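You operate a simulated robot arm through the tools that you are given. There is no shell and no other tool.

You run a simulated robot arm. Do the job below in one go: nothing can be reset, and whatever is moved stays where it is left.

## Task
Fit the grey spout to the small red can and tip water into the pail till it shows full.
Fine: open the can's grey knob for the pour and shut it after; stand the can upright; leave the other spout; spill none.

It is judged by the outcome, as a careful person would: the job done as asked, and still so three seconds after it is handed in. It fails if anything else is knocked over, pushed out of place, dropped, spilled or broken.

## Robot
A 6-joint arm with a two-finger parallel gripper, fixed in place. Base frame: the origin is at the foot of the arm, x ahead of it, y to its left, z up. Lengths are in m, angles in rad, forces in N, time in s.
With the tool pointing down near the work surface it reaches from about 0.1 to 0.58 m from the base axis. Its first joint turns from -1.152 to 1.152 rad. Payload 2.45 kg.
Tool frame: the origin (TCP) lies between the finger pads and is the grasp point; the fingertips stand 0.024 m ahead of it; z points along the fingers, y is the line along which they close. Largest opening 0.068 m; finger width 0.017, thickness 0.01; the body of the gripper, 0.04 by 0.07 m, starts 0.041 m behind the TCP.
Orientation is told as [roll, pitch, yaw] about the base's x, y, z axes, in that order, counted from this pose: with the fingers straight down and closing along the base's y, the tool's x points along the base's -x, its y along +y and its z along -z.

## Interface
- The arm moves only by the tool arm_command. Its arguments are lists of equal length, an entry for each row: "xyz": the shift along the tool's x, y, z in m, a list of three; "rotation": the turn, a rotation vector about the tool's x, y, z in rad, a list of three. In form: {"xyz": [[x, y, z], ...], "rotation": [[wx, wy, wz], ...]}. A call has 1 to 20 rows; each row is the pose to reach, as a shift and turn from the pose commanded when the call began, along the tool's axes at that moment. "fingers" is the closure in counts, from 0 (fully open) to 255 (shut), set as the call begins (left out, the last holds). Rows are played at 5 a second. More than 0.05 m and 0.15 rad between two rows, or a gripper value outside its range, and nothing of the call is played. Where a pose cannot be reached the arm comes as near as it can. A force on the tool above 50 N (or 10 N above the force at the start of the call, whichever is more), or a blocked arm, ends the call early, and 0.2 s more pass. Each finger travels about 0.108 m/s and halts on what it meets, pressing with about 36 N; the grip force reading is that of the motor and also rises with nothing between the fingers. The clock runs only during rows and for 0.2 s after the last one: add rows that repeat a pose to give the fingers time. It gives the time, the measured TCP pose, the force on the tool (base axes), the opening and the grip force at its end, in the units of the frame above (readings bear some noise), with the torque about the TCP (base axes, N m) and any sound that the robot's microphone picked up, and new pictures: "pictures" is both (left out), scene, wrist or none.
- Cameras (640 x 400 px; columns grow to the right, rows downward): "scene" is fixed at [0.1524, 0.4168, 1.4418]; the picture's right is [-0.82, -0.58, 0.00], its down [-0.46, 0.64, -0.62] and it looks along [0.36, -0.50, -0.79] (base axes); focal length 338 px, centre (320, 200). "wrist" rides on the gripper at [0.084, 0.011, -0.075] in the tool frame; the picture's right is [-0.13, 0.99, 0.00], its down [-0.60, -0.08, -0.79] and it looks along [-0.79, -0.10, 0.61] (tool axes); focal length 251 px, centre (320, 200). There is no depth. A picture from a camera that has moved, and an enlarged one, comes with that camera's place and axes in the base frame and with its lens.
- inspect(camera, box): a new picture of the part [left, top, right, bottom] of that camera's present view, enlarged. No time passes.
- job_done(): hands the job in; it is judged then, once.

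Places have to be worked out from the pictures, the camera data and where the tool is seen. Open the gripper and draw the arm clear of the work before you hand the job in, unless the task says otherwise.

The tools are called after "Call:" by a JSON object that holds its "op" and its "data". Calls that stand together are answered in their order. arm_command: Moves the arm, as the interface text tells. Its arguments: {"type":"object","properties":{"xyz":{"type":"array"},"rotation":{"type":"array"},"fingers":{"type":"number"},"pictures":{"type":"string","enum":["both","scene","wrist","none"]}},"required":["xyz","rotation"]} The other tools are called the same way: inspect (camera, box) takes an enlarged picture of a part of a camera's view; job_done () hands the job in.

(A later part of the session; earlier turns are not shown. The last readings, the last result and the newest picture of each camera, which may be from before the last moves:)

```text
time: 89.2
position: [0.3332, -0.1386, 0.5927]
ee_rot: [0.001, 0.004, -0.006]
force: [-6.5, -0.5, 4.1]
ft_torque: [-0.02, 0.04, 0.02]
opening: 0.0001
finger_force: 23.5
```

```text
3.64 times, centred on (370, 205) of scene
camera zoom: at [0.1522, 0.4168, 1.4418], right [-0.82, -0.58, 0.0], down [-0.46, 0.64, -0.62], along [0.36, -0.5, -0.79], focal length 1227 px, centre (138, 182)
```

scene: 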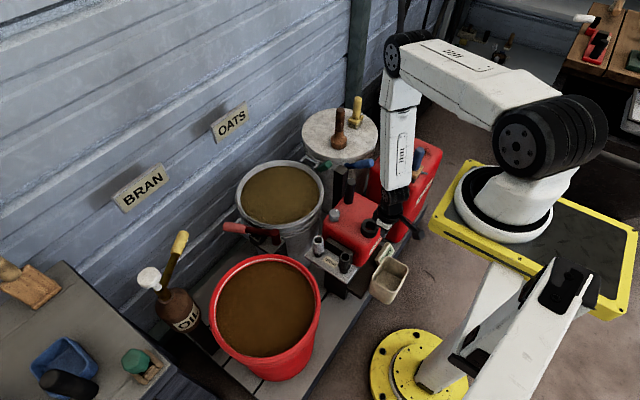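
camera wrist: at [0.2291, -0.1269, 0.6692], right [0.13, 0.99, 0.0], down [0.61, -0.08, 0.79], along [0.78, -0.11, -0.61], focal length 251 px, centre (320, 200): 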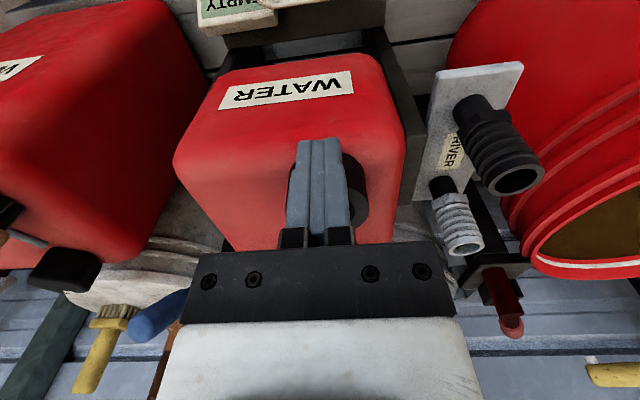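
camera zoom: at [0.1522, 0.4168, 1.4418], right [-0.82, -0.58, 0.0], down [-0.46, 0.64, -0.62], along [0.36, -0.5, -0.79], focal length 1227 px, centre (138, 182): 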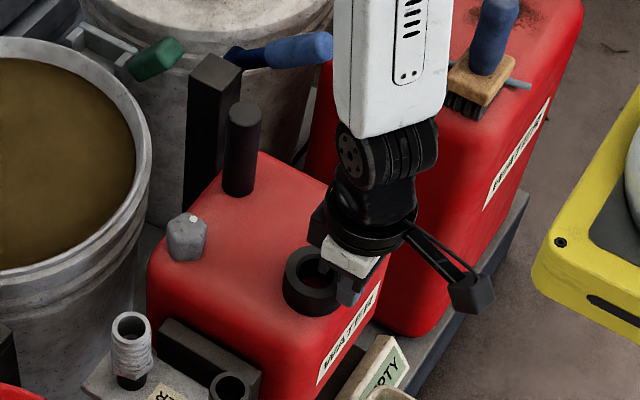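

The can is back at its original attitude (post, knob and ring coincide with the first pictures) and it turns on its hinge with only about 6 N at the ring, so future pushes on the mouth must stay well below 10 N. I back off and rise.

Call:
{"op": "arm_command", "data": {"xyz": [[0.006, 0, 0], [0.016, 0, 0], [0.02, 0, -0.03], [0.02, 0, -0.07], [0.02, 0, -0.11]], "rotation": [[0, 0, 0], [0, 0, 0], [0, 0, 0], [0, 0, 0], [0, 0, 0]], "fingers": 255, "pictures": "both"}}

Call:
{"op": "inspect", "data": {"camera": "scene", "box": [320, 150, 420, 260]}}

Call:
{"op": "inspect", "data": {"camera": "scene", "box": [340, 190, 400, 240]}}

Call:
{"op": "inspect", "data": {"camera": "wrist", "box": [200, 0, 440, 200]}}

```text
time: 90.4
position: [0.3141, -0.1397, 0.7036]
ee_rot: [0.0, 0.003, -0.002]
force: [-0.6, 1.0, 0.5]
ft_torque: [0.03, 0.02, -0.02]
opening: 0.0
finger_force: 23.5
camera wrist: at [0.2301, -0.1281, 0.7798], right [0.13, 0.99, 0.0], down [0.61, -0.08, 0.79], along [0.78, -0.11, -0.61], focal length 251 px, centre (320, 200)
```

scene: 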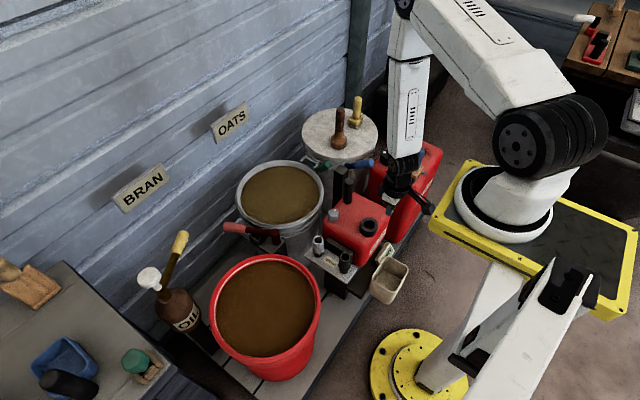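
wrist: 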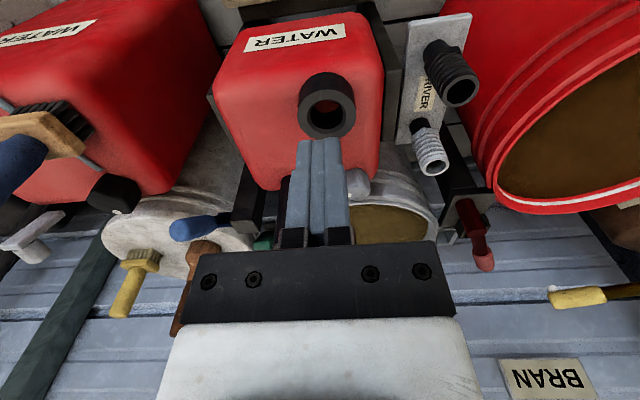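

```text
3.64 times, centred on (370, 205) of scene
camera zoom: at [0.1524, 0.4168, 1.4418], right [-0.82, -0.58, 0.0], down [-0.46, 0.64, -0.62], along [0.36, -0.5, -0.79], focal length 1227 px, centre (138, 182)
```

zoom: 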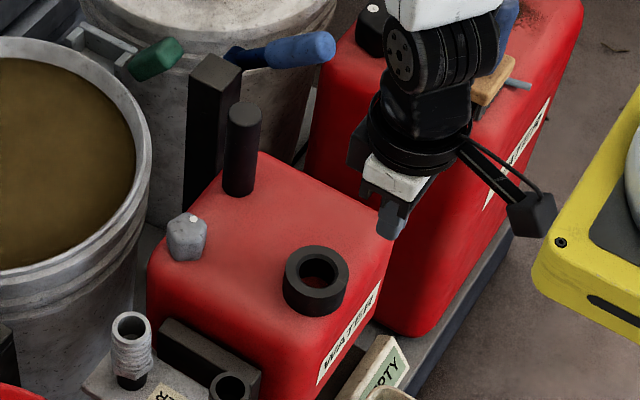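

```text
8.00 times, centred on (370, 215) of scene
camera zoom: at [0.1524, 0.4168, 1.4418], right [-0.82, -0.58, 0.0], down [-0.46, 0.64, -0.62], along [0.36, -0.5, -0.79], focal length 2700 px, centre (-80, 80)
```

zoom: 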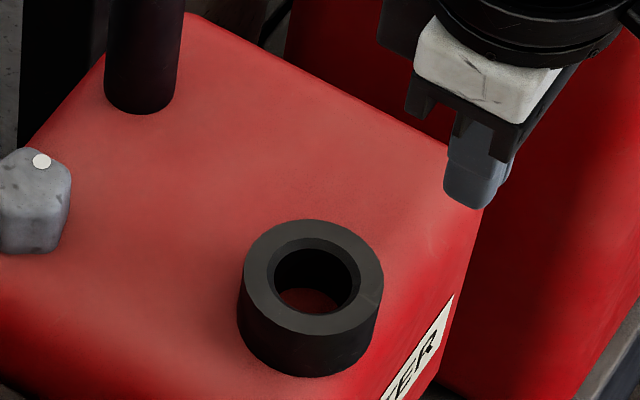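

```text
2.00 times, centred on (320, 100) of wrist
camera zoom: at [0.2301, -0.1281, 0.7798], right [0.13, 0.99, 0.0], down [0.61, -0.08, 0.79], along [0.78, -0.11, -0.61], focal length 503 px, centre (320, 400)
```

zoom: 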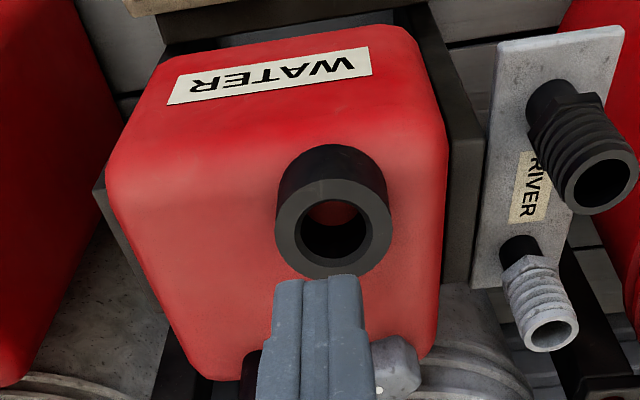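

The can's attitude now matches the original view exactly. I go back above the grey spout on the shelf, turning the gripper to yaw −1.57 on the way so I can first square it up along x.

Call:
{"op": "arm_command", "data": {"xyz": [[-0.026, 0.0207, 0], [-0.0518, 0.0414, 0], [-0.0777, 0.0621, 0], [-0.1036, 0.0828, 0], [-0.1295, 0.1035, 0], [-0.1554, 0.1242, 0], [-0.1554, 0.1242, 0], [-0.1554, 0.1242, 0], [-0.1554, 0.1242, 0], [-0.1554, 0.1242, 0], [-0.1554, 0.1242, 0], [-0.1554, 0.1242, 0], [-0.1554, 0.1242, 0]], "rotation": [[0, 0, 0.12], [0, 0, 0.24], [0, 0, 0.36], [0, 0, 0.48], [0, 0, 0.6], [0, 0, 0.72], [0, 0, 0.84], [0, 0, 0.97], [0, 0, 1.1], [0, 0, 1.23], [0, 0, 1.36], [0, 0, 1.47], [0, 0, 1.57]], "fingers": 0, "pictures": "both"}}

Call:
{"op": "inspect", "data": {"camera": "wrist", "box": [200, 0, 440, 150]}}

```text
time: 93.2
position: [0.4688, -0.0149, 0.701]
ee_rot: [-0.003, -0.003, -1.576]
force: [-0.2, -1.1, -0.1]
ft_torque: [0.01, 0.0, -0.03]
opening: 0.068
finger_force: 0.0
camera wrist: at [0.4811, 0.0684, 0.7775], right [0.99, -0.13, 0.0], down [-0.08, -0.6, 0.79], along [-0.11, -0.79, -0.61], focal length 251 px, centre (320, 200)
```

scene: 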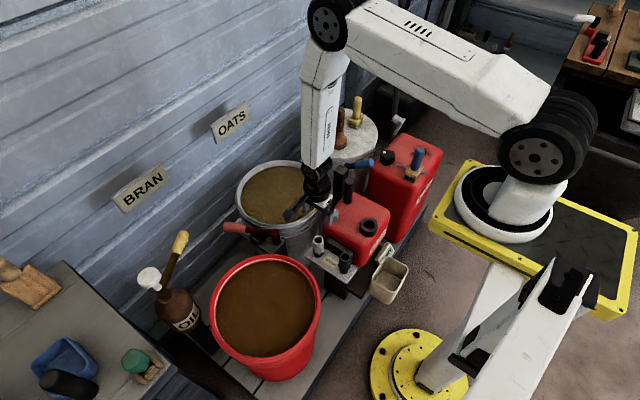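
wrist: 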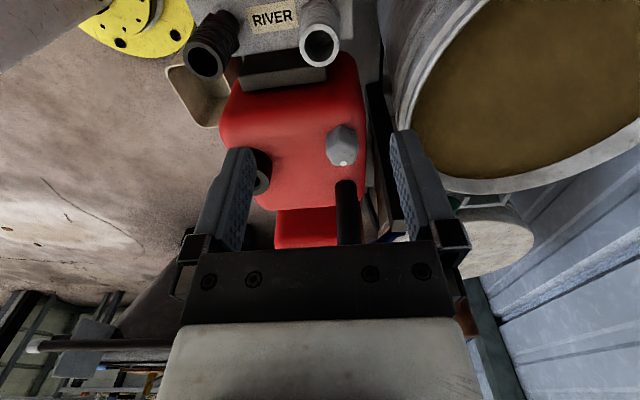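

```text
2.67 times, centred on (320, 75) of wrist
camera zoom: at [0.4811, 0.0684, 0.7775], right [0.99, -0.13, 0.0], down [-0.08, -0.6, 0.79], along [-0.11, -0.79, -0.61], focal length 670 px, centre (320, 533)
```

zoom: 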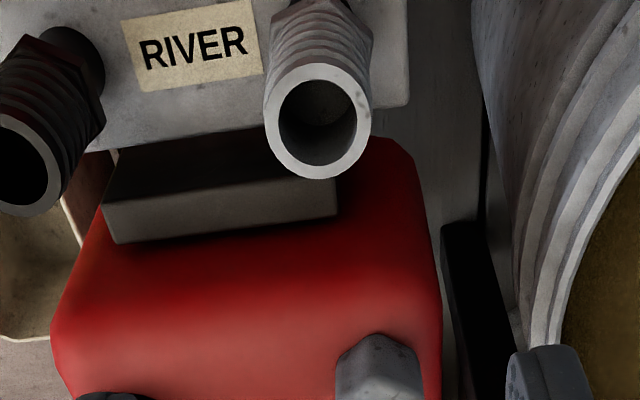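

The spout is centred under the gripper. I descend around it with open fingers.

Call:
{"op": "arm_command", "data": {"xyz": [[0, 0, 0.04], [0, 0, 0.08], [0, 0, 0.12], [0, 0, 0.15], [0, 0, 0.166], [0, 0, 0.166]], "rotation": [[0, 0, 0], [0, 0, 0], [0, 0, 0], [0, 0, 0], [0, 0, 0], [0, 0, 0]], "fingers": 0, "pictures": "wrist"}}

Call:
{"op": "arm_command", "data": {"xyz": [[0, 0, 0], [0, 0, 0], [0, 0, 0]], "rotation": [[0, 0, 0], [0, 0, 0], [0, 0, 0]], "fingers": 255, "pictures": "wrist"}}

```text
time: 94.6
position: [0.4686, -0.0149, 0.5365]
ee_rot: [-0.004, 0.002, -1.575]
force: [0.8, -0.2, -0.5]
ft_torque: [-0.01, -0.03, 0.0]
opening: 0.0681
finger_force: 0.3
camera wrist: at [0.48, 0.0687, 0.6109], right [0.99, -0.13, 0.0], down [-0.08, -0.6, 0.79], along [-0.11, -0.79, -0.61], focal length 251 px, centre (320, 200)
```

wrist: 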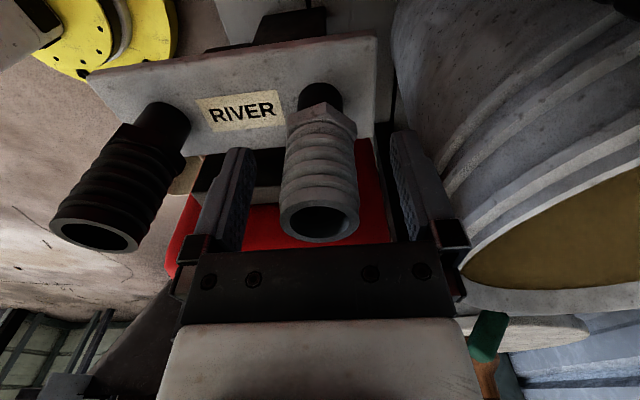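

```text
time: 95.4
position: [0.4686, -0.0155, 0.5361]
ee_rot: [-0.003, 0.0, -1.574]
force: [0.1, 0.1, -0.3]
ft_torque: [0.01, 0.02, 0.01]
opening: 0.0324
finger_force: 35.8
camera wrist: at [0.48, 0.0686, 0.6111], right [0.99, -0.13, 0.0], down [-0.08, -0.6, 0.79], along [-0.11, -0.79, -0.61], focal length 251 px, centre (320, 200)
```

wrist: 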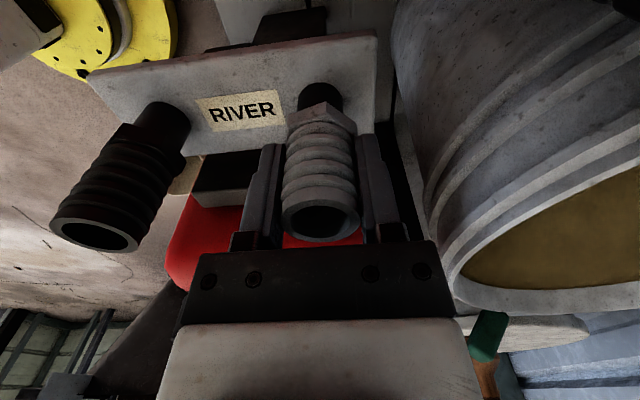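

The spout is squared along x. I open, turn back to yaw 0 around it, and close to centre it along y as well.

Call:
{"op": "arm_command", "data": {"xyz": [[0, 0, 0], [0, 0, 0], [0, 0, 0], [0, 0, 0], [0, 0, 0], [0, 0, 0], [0, 0, 0], [0, 0, 0], [0, 0, 0], [0, 0, 0], [0, 0, 0], [0, 0, 0], [0, 0, 0], [0, 0, 0], [0, 0, 0]], "rotation": [[0, 0, 0], [0, 0, 0], [0, 0, -0.13], [0, 0, -0.26], [0, 0, -0.39], [0, 0, -0.52], [0, 0, -0.65], [0, 0, -0.78], [0, 0, -0.91], [0, 0, -1.04], [0, 0, -1.17], [0, 0, -1.3], [0, 0, -1.43], [0, 0, -1.57], [0, 0, -1.57]], "fingers": 0, "pictures": "none"}}

Call:
{"op": "arm_command", "data": {"xyz": [[0, 0, 0], [0, 0, 0], [0, 0, 0]], "rotation": [[0, 0, 0], [0, 0, 0], [0, 0, 0]], "fingers": 255, "pictures": "wrist"}}

Call:
{"op": "inspect", "data": {"camera": "wrist", "box": [240, 40, 400, 250]}}

```text
time: 98.6
position: [0.4683, -0.0163, 0.5361]
ee_rot: [0.001, 0.003, -0.003]
force: [-0.9, -0.2, -0.8]
ft_torque: [-0.02, 0.01, 0.03]
opening: 0.0678
finger_force: 0.1
```

```text
time: 99.4
position: [0.4684, -0.0154, 0.5368]
ee_rot: [0.001, 0.004, -0.003]
force: [-0.3, -0.5, 0.8]
ft_torque: [0.04, -0.01, 0.0]
opening: 0.0324
finger_force: 35.7
camera wrist: at [0.3844, -0.0042, 0.6119], right [0.13, 0.99, 0.0], down [0.61, -0.08, 0.79], along [0.78, -0.11, -0.61], focal length 251 px, centre (320, 200)
```

wrist: 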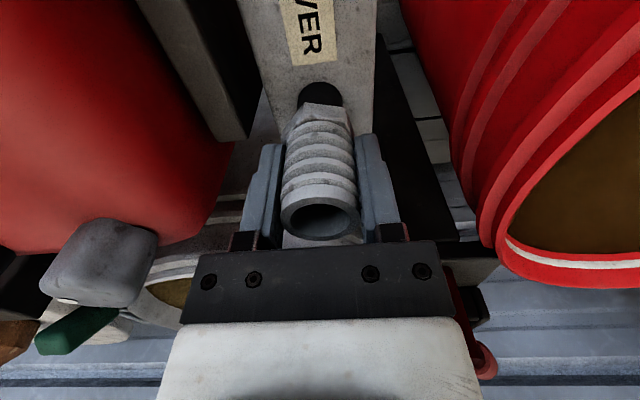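

```text
1.90 times, centred on (320, 145) of wrist
camera zoom: at [0.3844, -0.0042, 0.6119], right [0.13, 0.99, 0.0], down [0.61, -0.08, 0.79], along [0.78, -0.11, -0.61], focal length 479 px, centre (320, 305)
```

zoom: 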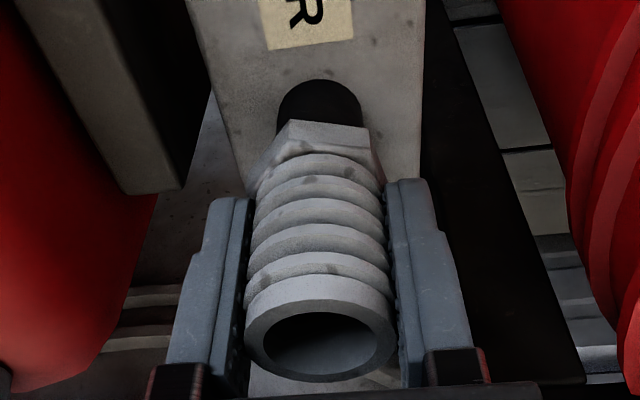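

The spout is now centred on the tool axis both ways. I lift it and carry it over the mouth.

Call:
{"op": "arm_command", "data": {"xyz": [[0, 0, -0.01], [0, 0, -0.04], [0, 0, -0.08], [0, 0, -0.12], [0, 0, -0.165], [0.0212, -0.0248, -0.165], [0.0424, -0.0496, -0.165], [0.0636, -0.0744, -0.165], [0.0848, -0.0992, -0.165], [0.106, -0.124, -0.165], [0.106, -0.124, -0.165]], "rotation": [[0, 0, 0], [0, 0, 0], [0, 0, 0], [0, 0, 0], [0, 0, 0], [0, 0, 0], [0, 0, 0], [0, 0, 0], [0, 0, 0], [0, 0, 0], [0, 0, 0]], "fingers": 255, "pictures": "both"}}

Call:
{"op": "inspect", "data": {"camera": "wrist", "box": [240, 0, 400, 140]}}

Call:
{"op": "inspect", "data": {"camera": "scene", "box": [340, 190, 400, 240]}}

```text
time: 101.8
position: [0.362, -0.1396, 0.7024]
ee_rot: [-0.001, 0.003, -0.003]
force: [0.3, 0.1, -0.4]
ft_torque: [0.0, -0.04, 0.04]
opening: 0.0324
finger_force: 35.3
camera wrist: at [0.2782, -0.1275, 0.7778], right [0.13, 0.99, 0.0], down [0.61, -0.08, 0.79], along [0.78, -0.11, -0.61], focal length 251 px, centre (320, 200)
```

scene: 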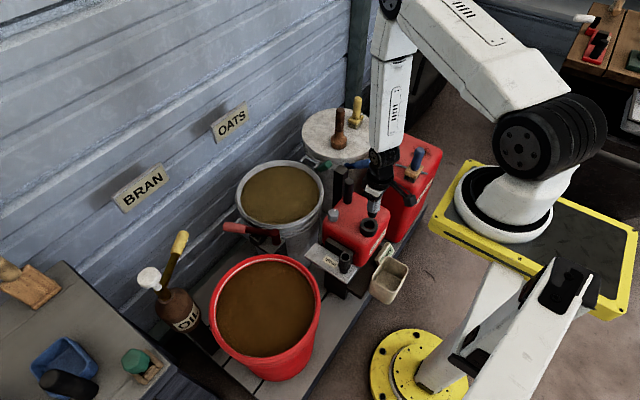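
wrist: 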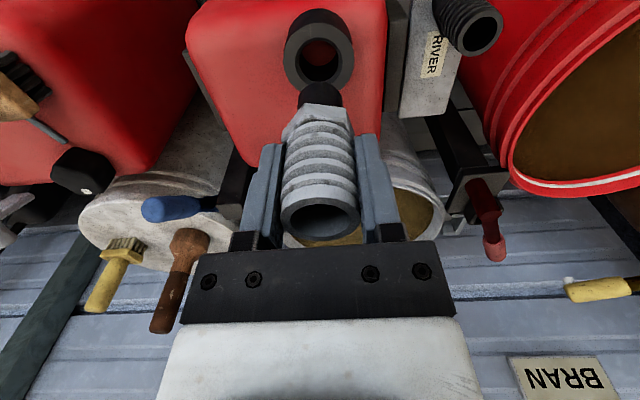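

```text
2.86 times, centred on (320, 70) of wrist
camera zoom: at [0.2782, -0.1275, 0.7778], right [0.13, 0.99, 0.0], down [0.61, -0.08, 0.79], along [0.78, -0.11, -0.61], focal length 718 px, centre (320, 571)
```

zoom: 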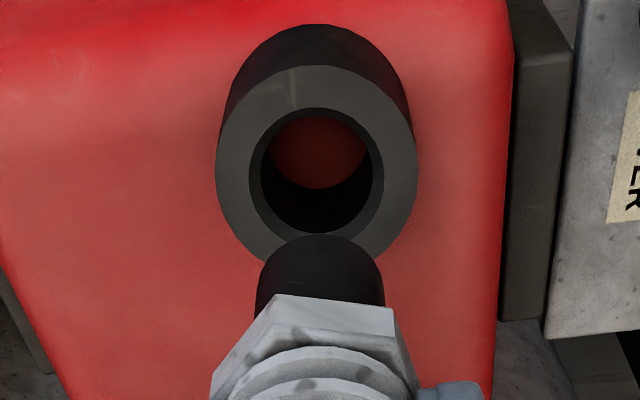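

```text
8.00 times, centred on (370, 215) of scene
camera zoom: at [0.1524, 0.4167, 1.4418], right [-0.82, -0.58, 0.0], down [-0.46, 0.64, -0.62], along [0.36, -0.5, -0.79], focal length 2700 px, centre (-80, 80)
```

zoom: 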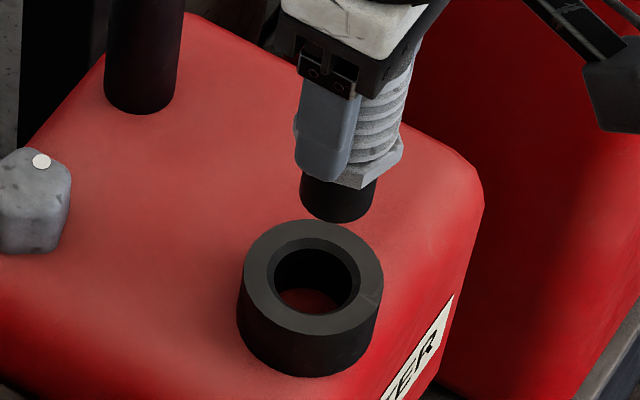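

With the spout now truly on the tool axis, the views put the mouth about 3.5 mm further in +x and 1.5 mm in -y. I correct that, turn to yaw +1.2 for a long clockwise stroke, and lower to 2 cm above the ring to check from this side.

Call:
{"op": "arm_command", "data": {"xyz": [[-0.0035, -0.0015, 0], [-0.0035, -0.0015, 0.005], [-0.0035, -0.0015, 0.01], [-0.0035, -0.0015, 0.015], [-0.0035, -0.0015, 0.02], [-0.0035, -0.0015, 0.025], [-0.0035, -0.0015, 0.03], [-0.0035, -0.0015, 0.035], [-0.0035, -0.0015, 0.038], [-0.0035, -0.0015, 0.038]], "rotation": [[0, 0, -0.13], [0, 0, -0.26], [0, 0, -0.39], [0, 0, -0.52], [0, 0, -0.65], [0, 0, -0.78], [0, 0, -0.91], [0, 0, -1.05], [0, 0, -1.2], [0, 0, -1.2]], "fingers": 255, "pictures": "both"}}

Call:
{"op": "inspect", "data": {"camera": "wrist", "box": [240, 20, 400, 140]}}

Call:
{"op": "inspect", "data": {"camera": "scene", "box": [340, 190, 400, 240]}}

```text
time: 104.0
position: [0.3665, -0.1399, 0.6642]
ee_rot: [0.002, 0.001, 1.199]
force: [-0.3, -0.1, -1.0]
ft_torque: [0.01, -0.03, -0.01]
opening: 0.0324
finger_force: 36.3
camera wrist: at [0.3255, -0.2148, 0.739], right [-0.88, 0.48, 0.0], down [0.3, 0.53, 0.79], along [0.38, 0.69, -0.61], focal length 251 px, centre (320, 200)
```

scene: 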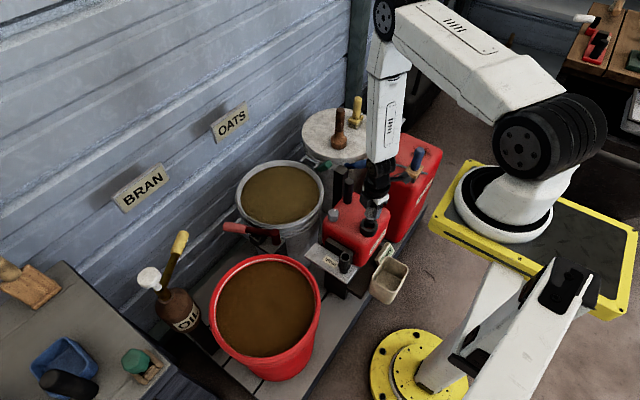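
wrist: 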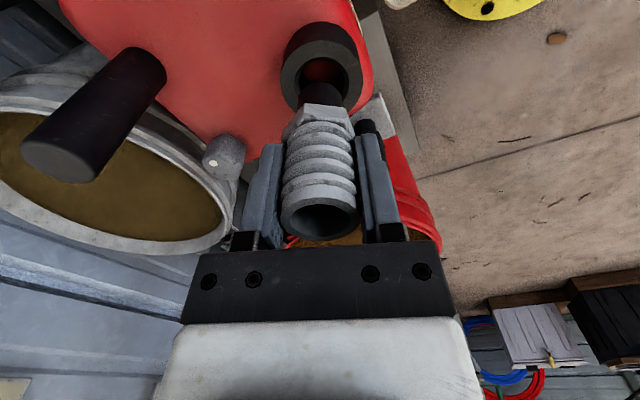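

```text
3.33 times, centred on (320, 80) of wrist
camera zoom: at [0.3255, -0.2148, 0.739], right [-0.88, 0.48, 0.0], down [0.3, 0.53, 0.79], along [0.38, 0.69, -0.61], focal length 838 px, centre (320, 600)
```

zoom: 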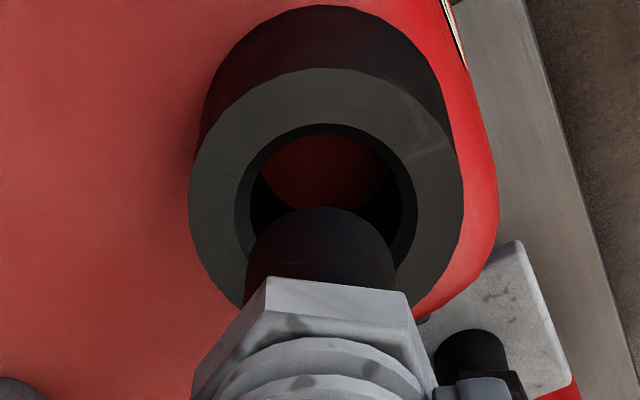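

```text
8.00 times, centred on (370, 215) of scene
camera zoom: at [0.1524, 0.4168, 1.4418], right [-0.82, -0.58, 0.0], down [-0.46, 0.64, -0.62], along [0.36, -0.5, -0.79], focal length 2700 px, centre (-80, 80)
```

zoom: 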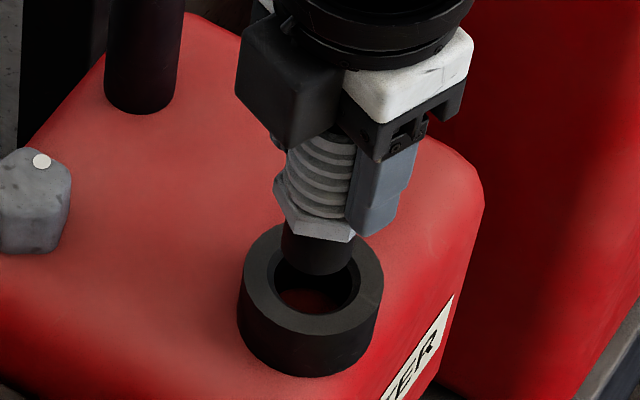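

The stem is within about 1 mm of the mouth axis from both views. I correct by (−0.9,+0.6) mm and lower gently to about 3 mm above the socket floor.

Call:
{"op": "arm_command", "data": {"xyz": [[-0.0002, 0.001, 0.008], [-0.0002, 0.001, 0.018], [-0.0002, 0.001, 0.026], [-0.0002, 0.001, 0.034], [-0.0002, 0.001, 0.04], [-0.0002, 0.001, 0.045], [-0.0002, 0.001, 0.045]], "rotation": [[0, 0, 0], [0, 0, 0], [0, 0, 0], [0, 0, 0], [0, 0, 0], [0, 0, 0], [0, 0, 0]], "fingers": 255, "pictures": "wrist"}}

Call:
{"op": "inspect", "data": {"camera": "scene", "box": [340, 190, 400, 240]}}

Call:
{"op": "inspect", "data": {"camera": "wrist", "box": [250, 45, 390, 145]}}

```text
time: 105.6
position: [0.3649, -0.1403, 0.6179]
ee_rot: [0.002, 0.001, 1.195]
force: [-0.3, 0.9, -1.7]
ft_torque: [-0.01, 0.03, -0.02]
opening: 0.0326
finger_force: 35.6
camera wrist: at [0.3242, -0.2143, 0.6943], right [-0.88, 0.48, 0.0], down [0.3, 0.53, 0.79], along [0.38, 0.69, -0.61], focal length 251 px, centre (320, 200)
```

wrist: 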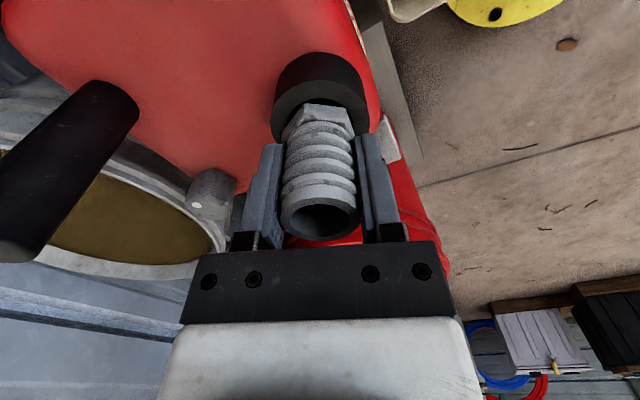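

```text
8.00 times, centred on (370, 215) of scene
camera zoom: at [0.1524, 0.4168, 1.4418], right [-0.82, -0.58, 0.0], down [-0.46, 0.64, -0.62], along [0.36, -0.5, -0.79], focal length 2700 px, centre (-80, 80)
```

zoom: 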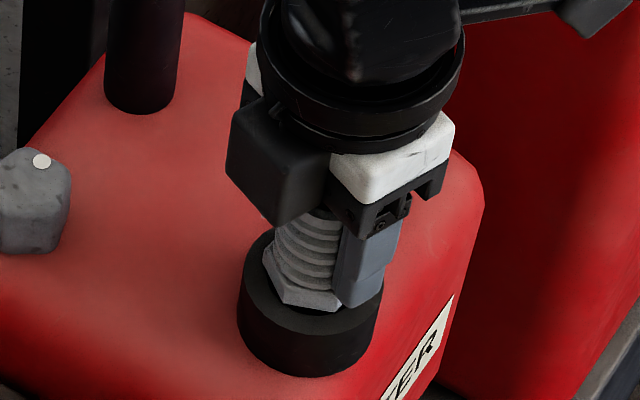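

```text
4.00 times, centred on (320, 95) of wrist
camera zoom: at [0.3242, -0.2143, 0.6943], right [-0.88, 0.48, 0.0], down [0.3, 0.53, 0.79], along [0.38, 0.69, -0.61], focal length 1006 px, centre (320, 620)
```

zoom: 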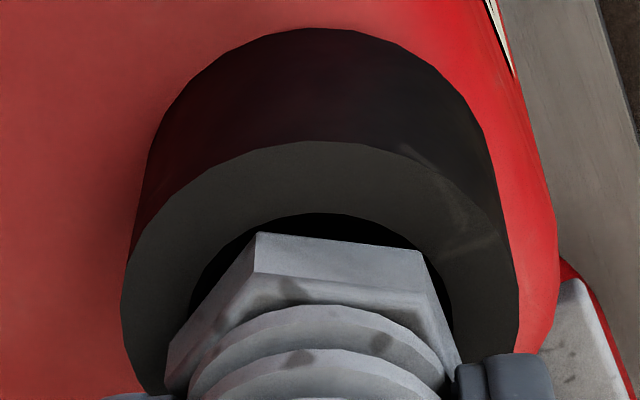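

Inserted freely with no contact. I lower in half-millimetre steps until the lightest touch.

Call:
{"op": "arm_command", "data": {"xyz": [[0, 0, 0.0005], [0, 0, 0.001], [0, 0, 0.0015], [0, 0, 0.002], [0, 0, 0.002]], "rotation": [[0, 0, 0], [0, 0, 0], [0, 0, 0], [0, 0, 0], [0, 0, 0]], "fingers": 255, "pictures": "none"}}

```text
time: 106.8
position: [0.3653, -0.1381, 0.6161]
ee_rot: [0.003, 0.001, 1.196]
force: [0.3, 0.0, -1.6]
ft_torque: [-0.04, -0.01, 0.02]
opening: 0.0326
finger_force: 35.6
```

Still free at z 0.616. I go another millimetre and a half in fine steps.

Call:
{"op": "arm_command", "data": {"xyz": [[0, 0, 0.0005], [0, 0, 0.001], [0, 0, 0.0015], [0, 0, 0.0015]], "rotation": [[0, 0, 0], [0, 0, 0], [0, 0, 0], [0, 0, 0]], "fingers": 255, "pictures": "none"}}

```text
time: 107.8
position: [0.3655, -0.1397, 0.6161]
ee_rot: [0.003, 0.001, 1.196]
force: [-10.3, -4.4, 31.9]
ft_torque: [-0.11, -0.09, -0.08]
opening: 0.0326
finger_force: 36.0
```

Contact came abruptly (32 N at the last step); I back off at once by 1.2 mm and check the can.

Call:
{"op": "arm_command", "data": {"xyz": [[0, 0, -0.0012], [0, 0, -0.0012]], "rotation": [[0, 0, 0], [0, 0, 0]], "fingers": 255, "pictures": "none"}}

Call:
{"op": "inspect", "data": {"camera": "scene", "box": [340, 190, 400, 240]}}

Call:
{"op": "inspect", "data": {"camera": "wrist", "box": [250, 45, 390, 145]}}

```text
time: 108.4
position: [0.3654, -0.139, 0.6174]
ee_rot: [0.002, 0.002, 1.197]
force: [-1.1, 0.6, -1.2]
ft_torque: [-0.01, 0.02, 0.0]
opening: 0.0327
finger_force: 36.0
```

```text
8.00 times, centred on (370, 215) of scene
camera zoom: at [0.1524, 0.4168, 1.4418], right [-0.82, -0.58, 0.0], down [-0.46, 0.64, -0.62], along [0.36, -0.5, -0.79], focal length 2700 px, centre (-80, 80)
```

zoom: 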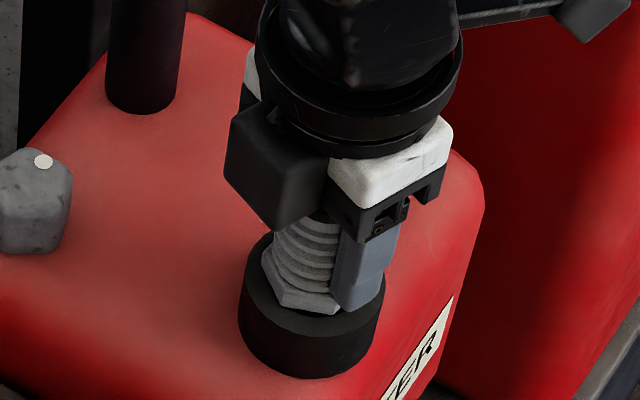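

```text
4.00 times, centred on (320, 95) of wrist
camera zoom: at [0.3245, -0.2141, 0.6918], right [-0.88, 0.48, 0.0], down [0.3, 0.53, 0.79], along [0.38, 0.69, -0.61], focal length 1006 px, centre (320, 620)
```

zoom: 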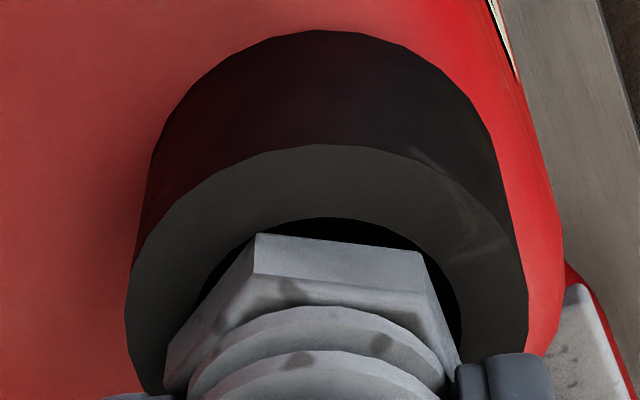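

The can moved only about 0.4°. Now with a very light press I turn clockwise with the spout centred, in stages.

Call:
{"op": "arm_command", "data": {"xyz": [[0, 0, 0.0004], [0, 0, 0.0004], [0, 0, 0.0004], [0, 0, 0.0004], [0, 0, 0.0004], [0, 0, 0.0004], [0, 0, 0.0004]], "rotation": [[0, 0, 0], [0, 0, 0.1], [0, 0, 0.2], [0, 0, 0.3], [0, 0, 0.4], [0, 0, 0.5], [0, 0, 0.6]], "fingers": 255, "pictures": "none"}}

Call:
{"op": "inspect", "data": {"camera": "wrist", "box": [250, 45, 390, 145]}}

Call:
{"op": "inspect", "data": {"camera": "scene", "box": [354, 214, 386, 238]}}

```text
time: 110.0
position: [0.3642, -0.1391, 0.6164]
ee_rot: [0.001, 0.003, 0.594]
force: [0.6, 0.1, -0.9]
ft_torque: [0.03, -0.01, 0.01]
opening: 0.0326
finger_force: 36.0
```

```text
4.00 times, centred on (320, 95) of wrist
camera zoom: at [0.2891, -0.178, 0.6917], right [-0.45, 0.89, 0.0], down [0.55, 0.27, 0.79], along [0.71, 0.36, -0.61], focal length 1006 px, centre (320, 620)
```

zoom: 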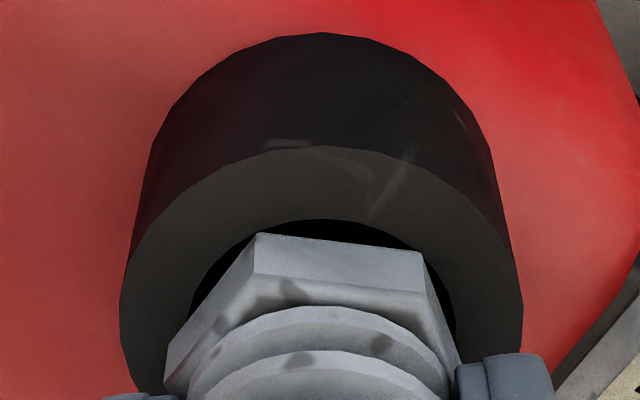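

```text
16.00 times, centred on (370, 226) of scene
camera zoom: at [0.1524, 0.4168, 1.4418], right [-0.82, -0.58, 0.0], down [-0.46, 0.64, -0.62], along [0.36, -0.5, -0.79], focal length 5400 px, centre (-480, -216)
```

zoom: 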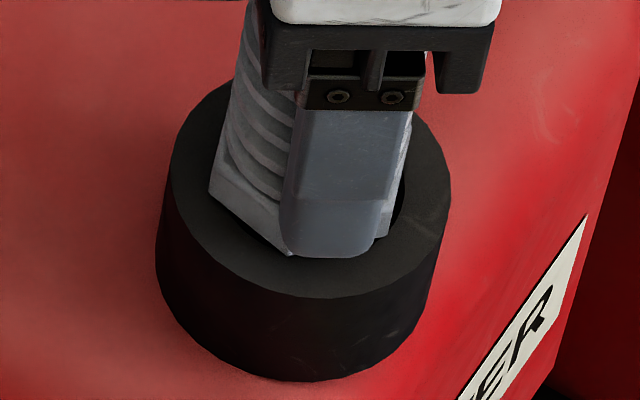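

No contact this time (spout just hanging). I lower a further 0.6 mm for a light touch and keep turning clockwise.

Call:
{"op": "arm_command", "data": {"xyz": [[0, 0, 0.0003], [0, 0, 0.0006], [0, 0, 0.0006]], "rotation": [[0, 0, 0], [0, 0, 0], [0, 0, 0]], "fingers": 255, "pictures": "none"}}

```text
time: 110.8
position: [0.3638, -0.1399, 0.6149]
ee_rot: [0.003, 0.004, 0.593]
force: [-3.0, 4.3, 17.1]
ft_torque: [0.15, -0.2, 0.13]
opening: 0.0322
finger_force: 36.2
```

That gives 17 N, more than I want; I ease by 0.3 mm and turn clockwise 0.9 rad.

Call:
{"op": "arm_command", "data": {"xyz": [[0, 0, -0.0003], [0, 0, -0.0003], [0, 0, -0.0003], [0, 0, -0.0003], [0, 0, -0.0003], [0, 0, -0.0003], [0, 0, -0.0003], [0, 0, -0.0003]], "rotation": [[0, 0, 0], [0, 0, 0.13], [0, 0, 0.26], [0, 0, 0.39], [0, 0, 0.52], [0, 0, 0.65], [0, 0, 0.78], [0, 0, 0.9]], "fingers": 255, "pictures": "none"}}

Call:
{"op": "inspect", "data": {"camera": "wrist", "box": [250, 45, 390, 145]}}

Call:
{"op": "inspect", "data": {"camera": "scene", "box": [340, 190, 400, 240]}}

```text
time: 112.6
position: [0.3658, -0.1399, 0.6155]
ee_rot: [-0.002, 0.006, -0.308]
force: [-3.6, 3.9, 5.5]
ft_torque: [0.13, 0.04, 0.06]
opening: 0.0323
finger_force: 35.9
```

```text
4.00 times, centred on (320, 95) of wrist
camera zoom: at [0.2883, -0.1041, 0.6911], right [0.42, 0.91, 0.0], down [0.56, -0.26, 0.79], along [0.72, -0.33, -0.61], focal length 1006 px, centre (320, 620)
```

zoom: 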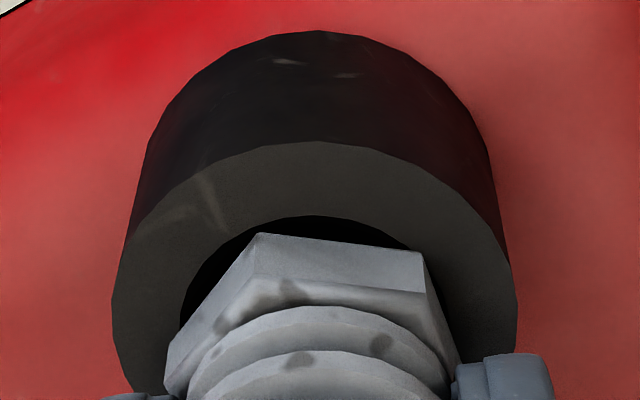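

```text
8.00 times, centred on (370, 215) of scene
camera zoom: at [0.1522, 0.4169, 1.4418], right [-0.82, -0.58, 0.0], down [-0.46, 0.64, -0.62], along [0.36, -0.5, -0.79], focal length 2700 px, centre (-80, 80)
```

zoom: 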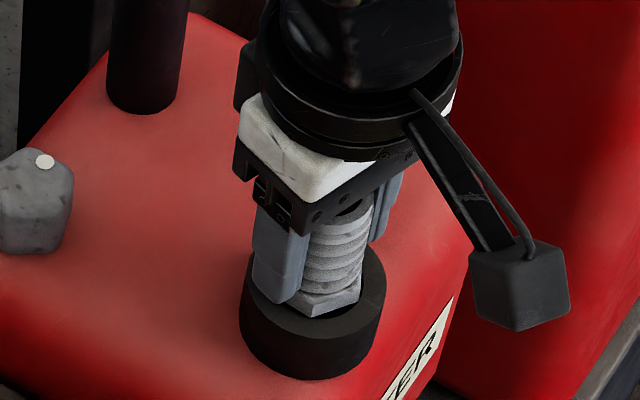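

Contact stays light (5 N) and the can is steady. I continue clockwise by 1.3 rad.

Call:
{"op": "arm_command", "data": {"xyz": [[0, 0, 0], [0, 0, 0], [0, 0, 0], [0, 0, 0], [0, 0, 0], [0, 0, 0], [0, 0, 0], [0, 0, 0], [0, 0, 0], [0, 0, 0]], "rotation": [[0, 0, 0.13], [0, 0, 0.26], [0, 0, 0.39], [0, 0, 0.52], [0, 0, 0.65], [0, 0, 0.78], [0, 0, 0.91], [0, 0, 1.04], [0, 0, 1.17], [0, 0, 1.3]], "fingers": 255, "pictures": "none"}}

Call:
{"op": "inspect", "data": {"camera": "wrist", "box": [250, 45, 390, 145]}}

Call:
{"op": "inspect", "data": {"camera": "scene", "box": [340, 190, 400, 240]}}

```text
time: 114.8
position: [0.3658, -0.1404, 0.6146]
ee_rot: [-0.003, 0.0, -1.606]
force: [-1.1, 2.4, 15.9]
ft_torque: [0.16, -0.17, 0.07]
opening: 0.0324
finger_force: 36.1
```

```text
4.00 times, centred on (320, 95) of wrist
camera zoom: at [0.3794, -0.0563, 0.6906], right [0.99, -0.16, 0.0], down [-0.1, -0.6, 0.79], along [-0.13, -0.78, -0.61], focal length 1006 px, centre (320, 620)
```

zoom: 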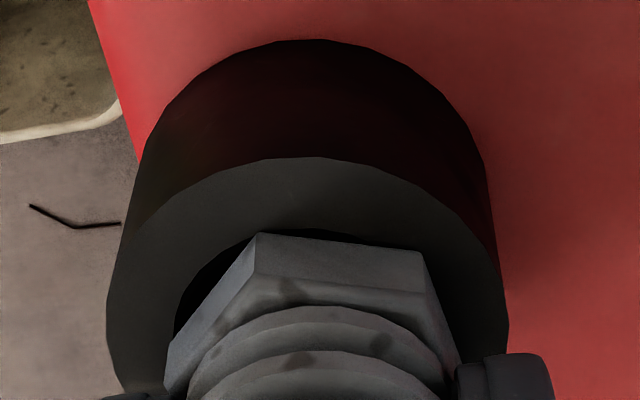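

```text
8.00 times, centred on (370, 215) of scene
camera zoom: at [0.1522, 0.4169, 1.4418], right [-0.82, -0.58, 0.0], down [-0.46, 0.64, -0.62], along [0.36, -0.5, -0.79], focal length 2700 px, centre (-80, 80)
```

zoom: 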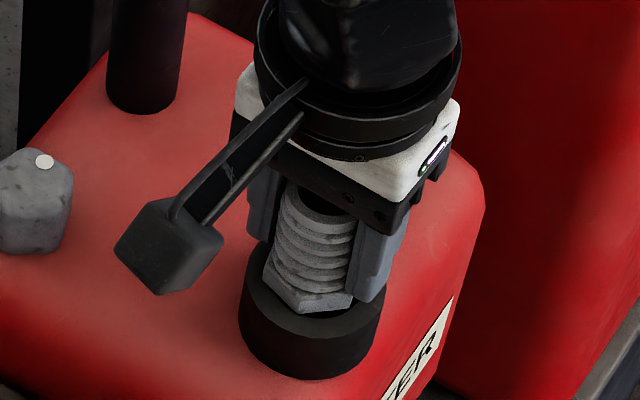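

No locking torque was felt over the whole turn. I test with a 2 mm lift.

Call:
{"op": "arm_command", "data": {"xyz": [[0, 0, -0.001], [0, 0, -0.002], [0, 0, -0.0025], [0, 0, -0.0025]], "rotation": [[0, 0, 0], [0, 0, 0], [0, 0, 0], [0, 0, 0]], "fingers": 255, "pictures": "none"}}

Call:
{"op": "inspect", "data": {"camera": "wrist", "box": [250, 45, 390, 145]}}

```text
time: 115.8
position: [0.3656, -0.1398, 0.6179]
ee_rot: [-0.003, 0.0, -1.603]
force: [-2.4, 0.7, -1.5]
ft_torque: [0.04, 0.07, 0.02]
opening: 0.0324
finger_force: 36.1
```

```text
4.00 times, centred on (320, 95) of wrist
camera zoom: at [0.3795, -0.0563, 0.6931], right [0.99, -0.16, 0.0], down [-0.1, -0.6, 0.79], along [-0.13, -0.78, -0.61], focal length 1006 px, centre (320, 620)
```

zoom: 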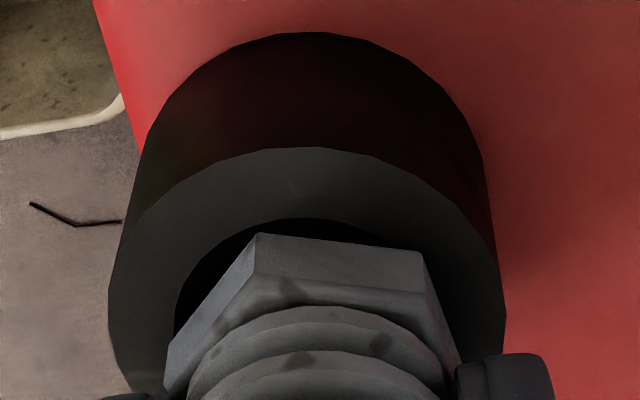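

It still lifts freely. Before concluding that the stem simply drops in, I test the other sense: light contact and a counter-clockwise turn.

Call:
{"op": "arm_command", "data": {"xyz": [[0, 0, 0.0015], [0, 0, 0.002], [0, 0, 0.002], [0, 0, 0.002], [0, 0, 0.002], [0, 0, 0.002], [0, 0, 0.002], [0, 0, 0.002], [0, 0, 0.002], [0, 0, 0.002], [0, 0, 0.002], [0, 0, 0.002], [0, 0, 0.002], [0, 0, 0.002]], "rotation": [[0, 0, 0], [0, 0, 0], [0, 0, -0.13], [0, 0, -0.26], [0, 0, -0.39], [0, 0, -0.52], [0, 0, -0.65], [0, 0, -0.78], [0, 0, -0.91], [0, 0, -1.04], [0, 0, -1.17], [0, 0, -1.3], [0, 0, -1.43], [0, 0, -1.56]], "fingers": 255, "pictures": "none"}}

Call:
{"op": "inspect", "data": {"camera": "wrist", "box": [250, 45, 390, 145]}}

Call:
{"op": "inspect", "data": {"camera": "scene", "box": [340, 190, 400, 240]}}

```text
time: 118.8
position: [0.3662, -0.1389, 0.6145]
ee_rot: [0.0, 0.004, -0.04]
force: [-1.5, -0.2, -0.8]
ft_torque: [-0.02, 0.02, 0.02]
opening: 0.0326
finger_force: 35.9
```

```text
4.00 times, centred on (320, 95) of wrist
camera zoom: at [0.2818, -0.1256, 0.6916], right [0.17, 0.99, 0.0], down [0.6, -0.1, 0.79], along [0.78, -0.14, -0.61], focal length 1006 px, centre (320, 620)
```

zoom: 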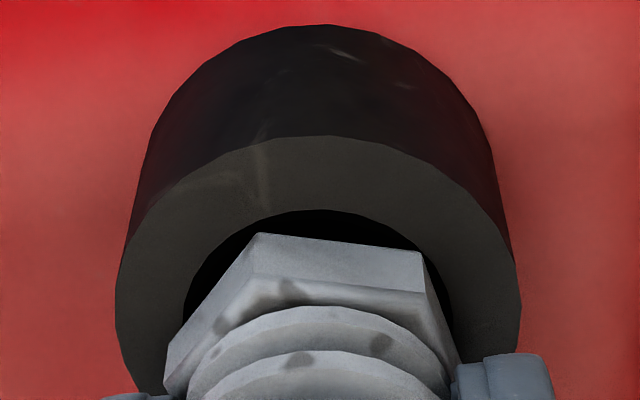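

```text
8.00 times, centred on (370, 215) of scene
camera zoom: at [0.1524, 0.4168, 1.4418], right [-0.82, -0.58, 0.0], down [-0.46, 0.64, -0.62], along [0.36, -0.5, -0.79], focal length 2700 px, centre (-80, 80)
```

zoom: 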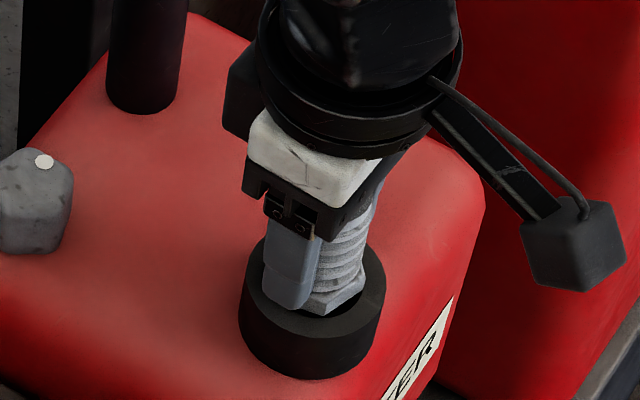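

At this yaw the spout is free at a lower height than before, and the three views suggest it sits ~2.5 mm too far in +x against the socket wall. I shift −1.5 mm in x and feel for how deep it goes with light force.

Call:
{"op": "arm_command", "data": {"xyz": [[0.0007, 0, 0], [0.0015, 0, 0], [0.0015, 0, 0.0005], [0.0015, 0, 0.001], [0.0015, 0, 0.001]], "rotation": [[0, 0, 0], [0, 0, 0], [0, 0, 0], [0, 0, 0], [0, 0, 0]], "fingers": 255, "pictures": "none"}}

```text
time: 120.0
position: [0.3649, -0.1403, 0.6144]
ee_rot: [-0.001, 0.002, -0.043]
force: [0.4, -0.4, -1.1]
ft_torque: [0.02, -0.04, -0.01]
opening: 0.0324
finger_force: 35.9
```

Still free and no side load. I lower in 0.5 mm steps.

Call:
{"op": "arm_command", "data": {"xyz": [[0, 0, 0.0004], [0, 0, 0.0008], [0, 0, 0.0008]], "rotation": [[0, 0, 0], [0, 0, 0], [0, 0, 0]], "fingers": 255, "pictures": "none"}}

```text
time: 120.8
position: [0.3631, -0.1405, 0.6157]
ee_rot: [0.001, 0.004, -0.045]
force: [-9.8, -5.4, 32.1]
ft_torque: [-0.18, -0.13, -0.08]
opening: 0.0325
finger_force: 35.5
```

Contact is again abrupt with the same force pattern. I ease up 1.5 mm and look at the can's attitude.

Call:
{"op": "arm_command", "data": {"xyz": [[0, 0, -0.0008], [0, 0, -0.0015], [0, 0, -0.0015]], "rotation": [[0, 0, 0], [0, 0, 0], [0, 0, 0]], "fingers": 255, "pictures": "none"}}

Call:
{"op": "inspect", "data": {"camera": "scene", "box": [340, 190, 400, 240]}}

Call:
{"op": "inspect", "data": {"camera": "wrist", "box": [250, 45, 390, 145]}}

Call:
{"op": "inspect", "data": {"camera": "scene", "box": [354, 214, 386, 238]}}

```text
time: 121.6
position: [0.3642, -0.1403, 0.6153]
ee_rot: [0.0, 0.005, -0.041]
force: [0.0, -0.1, -0.8]
ft_torque: [0.05, 0.0, 0.02]
opening: 0.0324
finger_force: 35.6
```

```text
8.00 times, centred on (370, 215) of scene
camera zoom: at [0.1524, 0.4168, 1.4418], right [-0.82, -0.58, 0.0], down [-0.46, 0.64, -0.62], along [0.36, -0.5, -0.79], focal length 2700 px, centre (-80, 80)
```

zoom: 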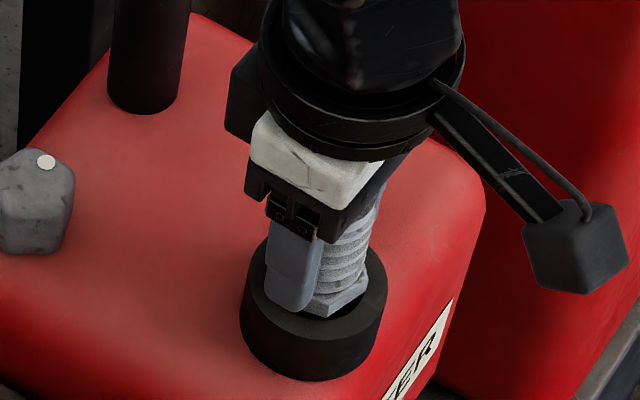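

```text
4.00 times, centred on (320, 95) of wrist
camera zoom: at [0.2807, -0.1252, 0.6914], right [0.17, 0.98, 0.0], down [0.6, -0.1, 0.79], along [0.78, -0.14, -0.61], focal length 1006 px, centre (320, 620)
```

zoom: 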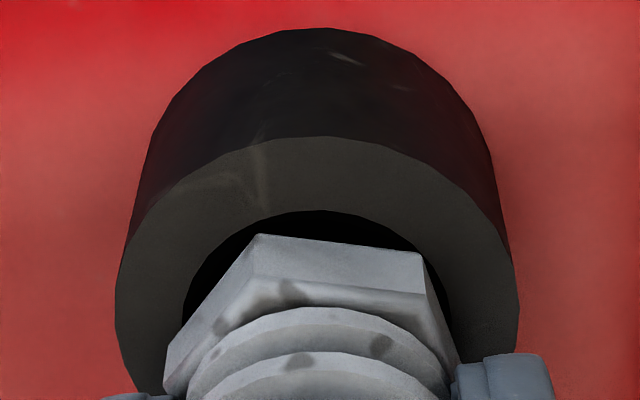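

```text
16.00 times, centred on (370, 226) of scene
camera zoom: at [0.1524, 0.4168, 1.4418], right [-0.82, -0.58, 0.0], down [-0.46, 0.64, -0.62], along [0.36, -0.5, -0.79], focal length 5400 px, centre (-480, -216)
```

zoom: 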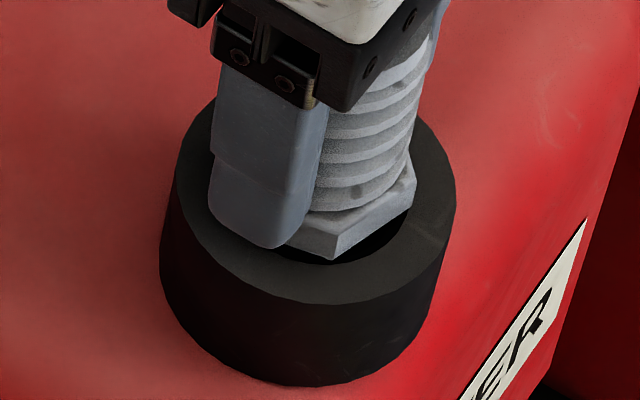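

The can has only leaned about 1° so far. Real spouts screw in over more than half a turn, and my strokes never exceeded that without lifting, so I'll ratchet: set it down, release, swing the open gripper counter-clockwise, regrasp, and turn clockwise repeatedly without lifting.

Call:
{"op": "arm_command", "data": {"xyz": [[0, 0, 0.0004], [0, 0, 0.0007], [0, 0, 0.0007]], "rotation": [[0, 0, 0], [0, 0, 0], [0, 0, 0]], "fingers": 255, "pictures": "none"}}

Call:
{"op": "arm_command", "data": {"xyz": [[0, 0, 0], [0, 0, 0], [0, 0, 0], [0, 0, 0], [0, 0, 0], [0, 0, 0], [0, 0, 0], [0, 0, 0], [0, 0, 0], [0, 0, 0], [0, 0, 0], [0, 0, 0], [0, 0, 0]], "rotation": [[0, 0, 0], [0, 0, 0], [0, 0, -0.13], [0, 0, -0.26], [0, 0, -0.39], [0, 0, -0.52], [0, 0, -0.65], [0, 0, -0.78], [0, 0, -0.91], [0, 0, -1.04], [0, 0, -1.17], [0, 0, -1.3], [0, 0, -1.4]], "fingers": 0, "pictures": "both"}}

Call:
{"op": "inspect", "data": {"camera": "wrist", "box": [230, 45, 410, 245]}}

Call:
{"op": "inspect", "data": {"camera": "scene", "box": [340, 190, 400, 240]}}

```text
time: 122.4
position: [0.3633, -0.1406, 0.6156]
ee_rot: [0.0, 0.004, -0.045]
force: [-0.3, 0.2, -1.6]
ft_torque: [0.01, 0.01, -0.02]
opening: 0.0323
finger_force: 36.0
```

```text
time: 125.2
position: [0.3652, -0.1405, 0.6158]
ee_rot: [0.004, 0.0, 1.359]
force: [-0.3, 0.0, -0.5]
ft_torque: [0.0, -0.05, 0.01]
opening: 0.0682
finger_force: 0.2
camera wrist: at [0.3356, -0.22, 0.6915], right [-0.94, 0.34, 0.0], down [0.21, 0.57, 0.79], along [0.26, 0.75, -0.61], focal length 251 px, centre (320, 200)
```

scene: 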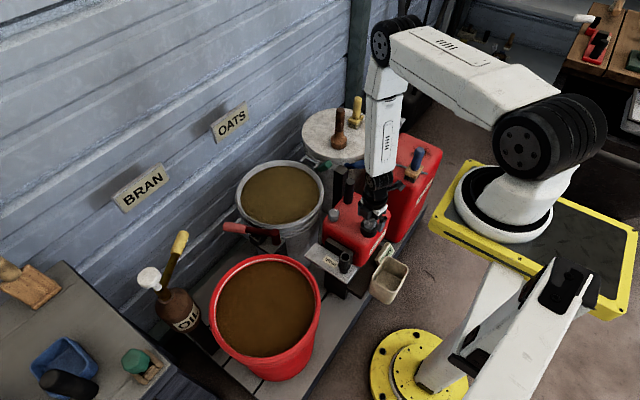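
wrist: 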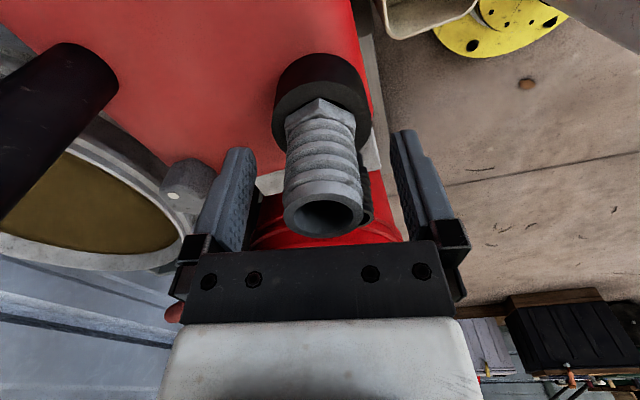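

```text
2.00 times, centred on (320, 145) of wrist
camera zoom: at [0.3356, -0.22, 0.6915], right [-0.94, 0.34, 0.0], down [0.21, 0.57, 0.79], along [0.26, 0.75, -0.61], focal length 503 px, centre (320, 310)
```

zoom: 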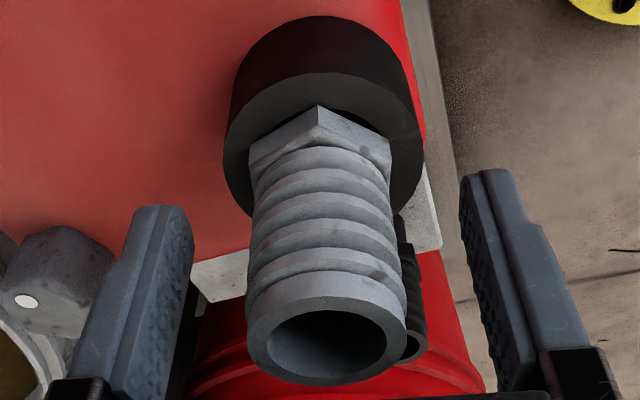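

```text
8.00 times, centred on (370, 215) of scene
camera zoom: at [0.1524, 0.4168, 1.4418], right [-0.82, -0.58, 0.0], down [-0.46, 0.64, -0.62], along [0.36, -0.5, -0.79], focal length 2700 px, centre (-80, 80)
```

zoom: 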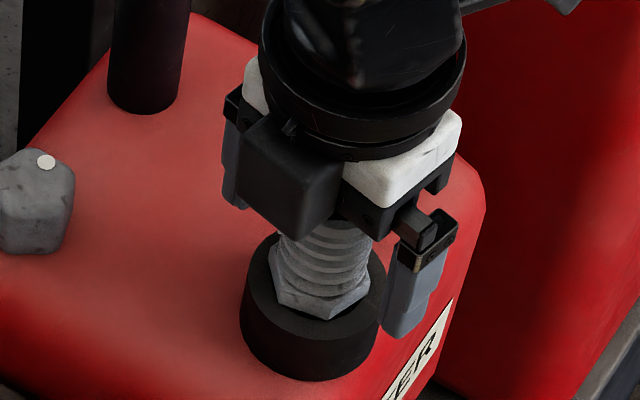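

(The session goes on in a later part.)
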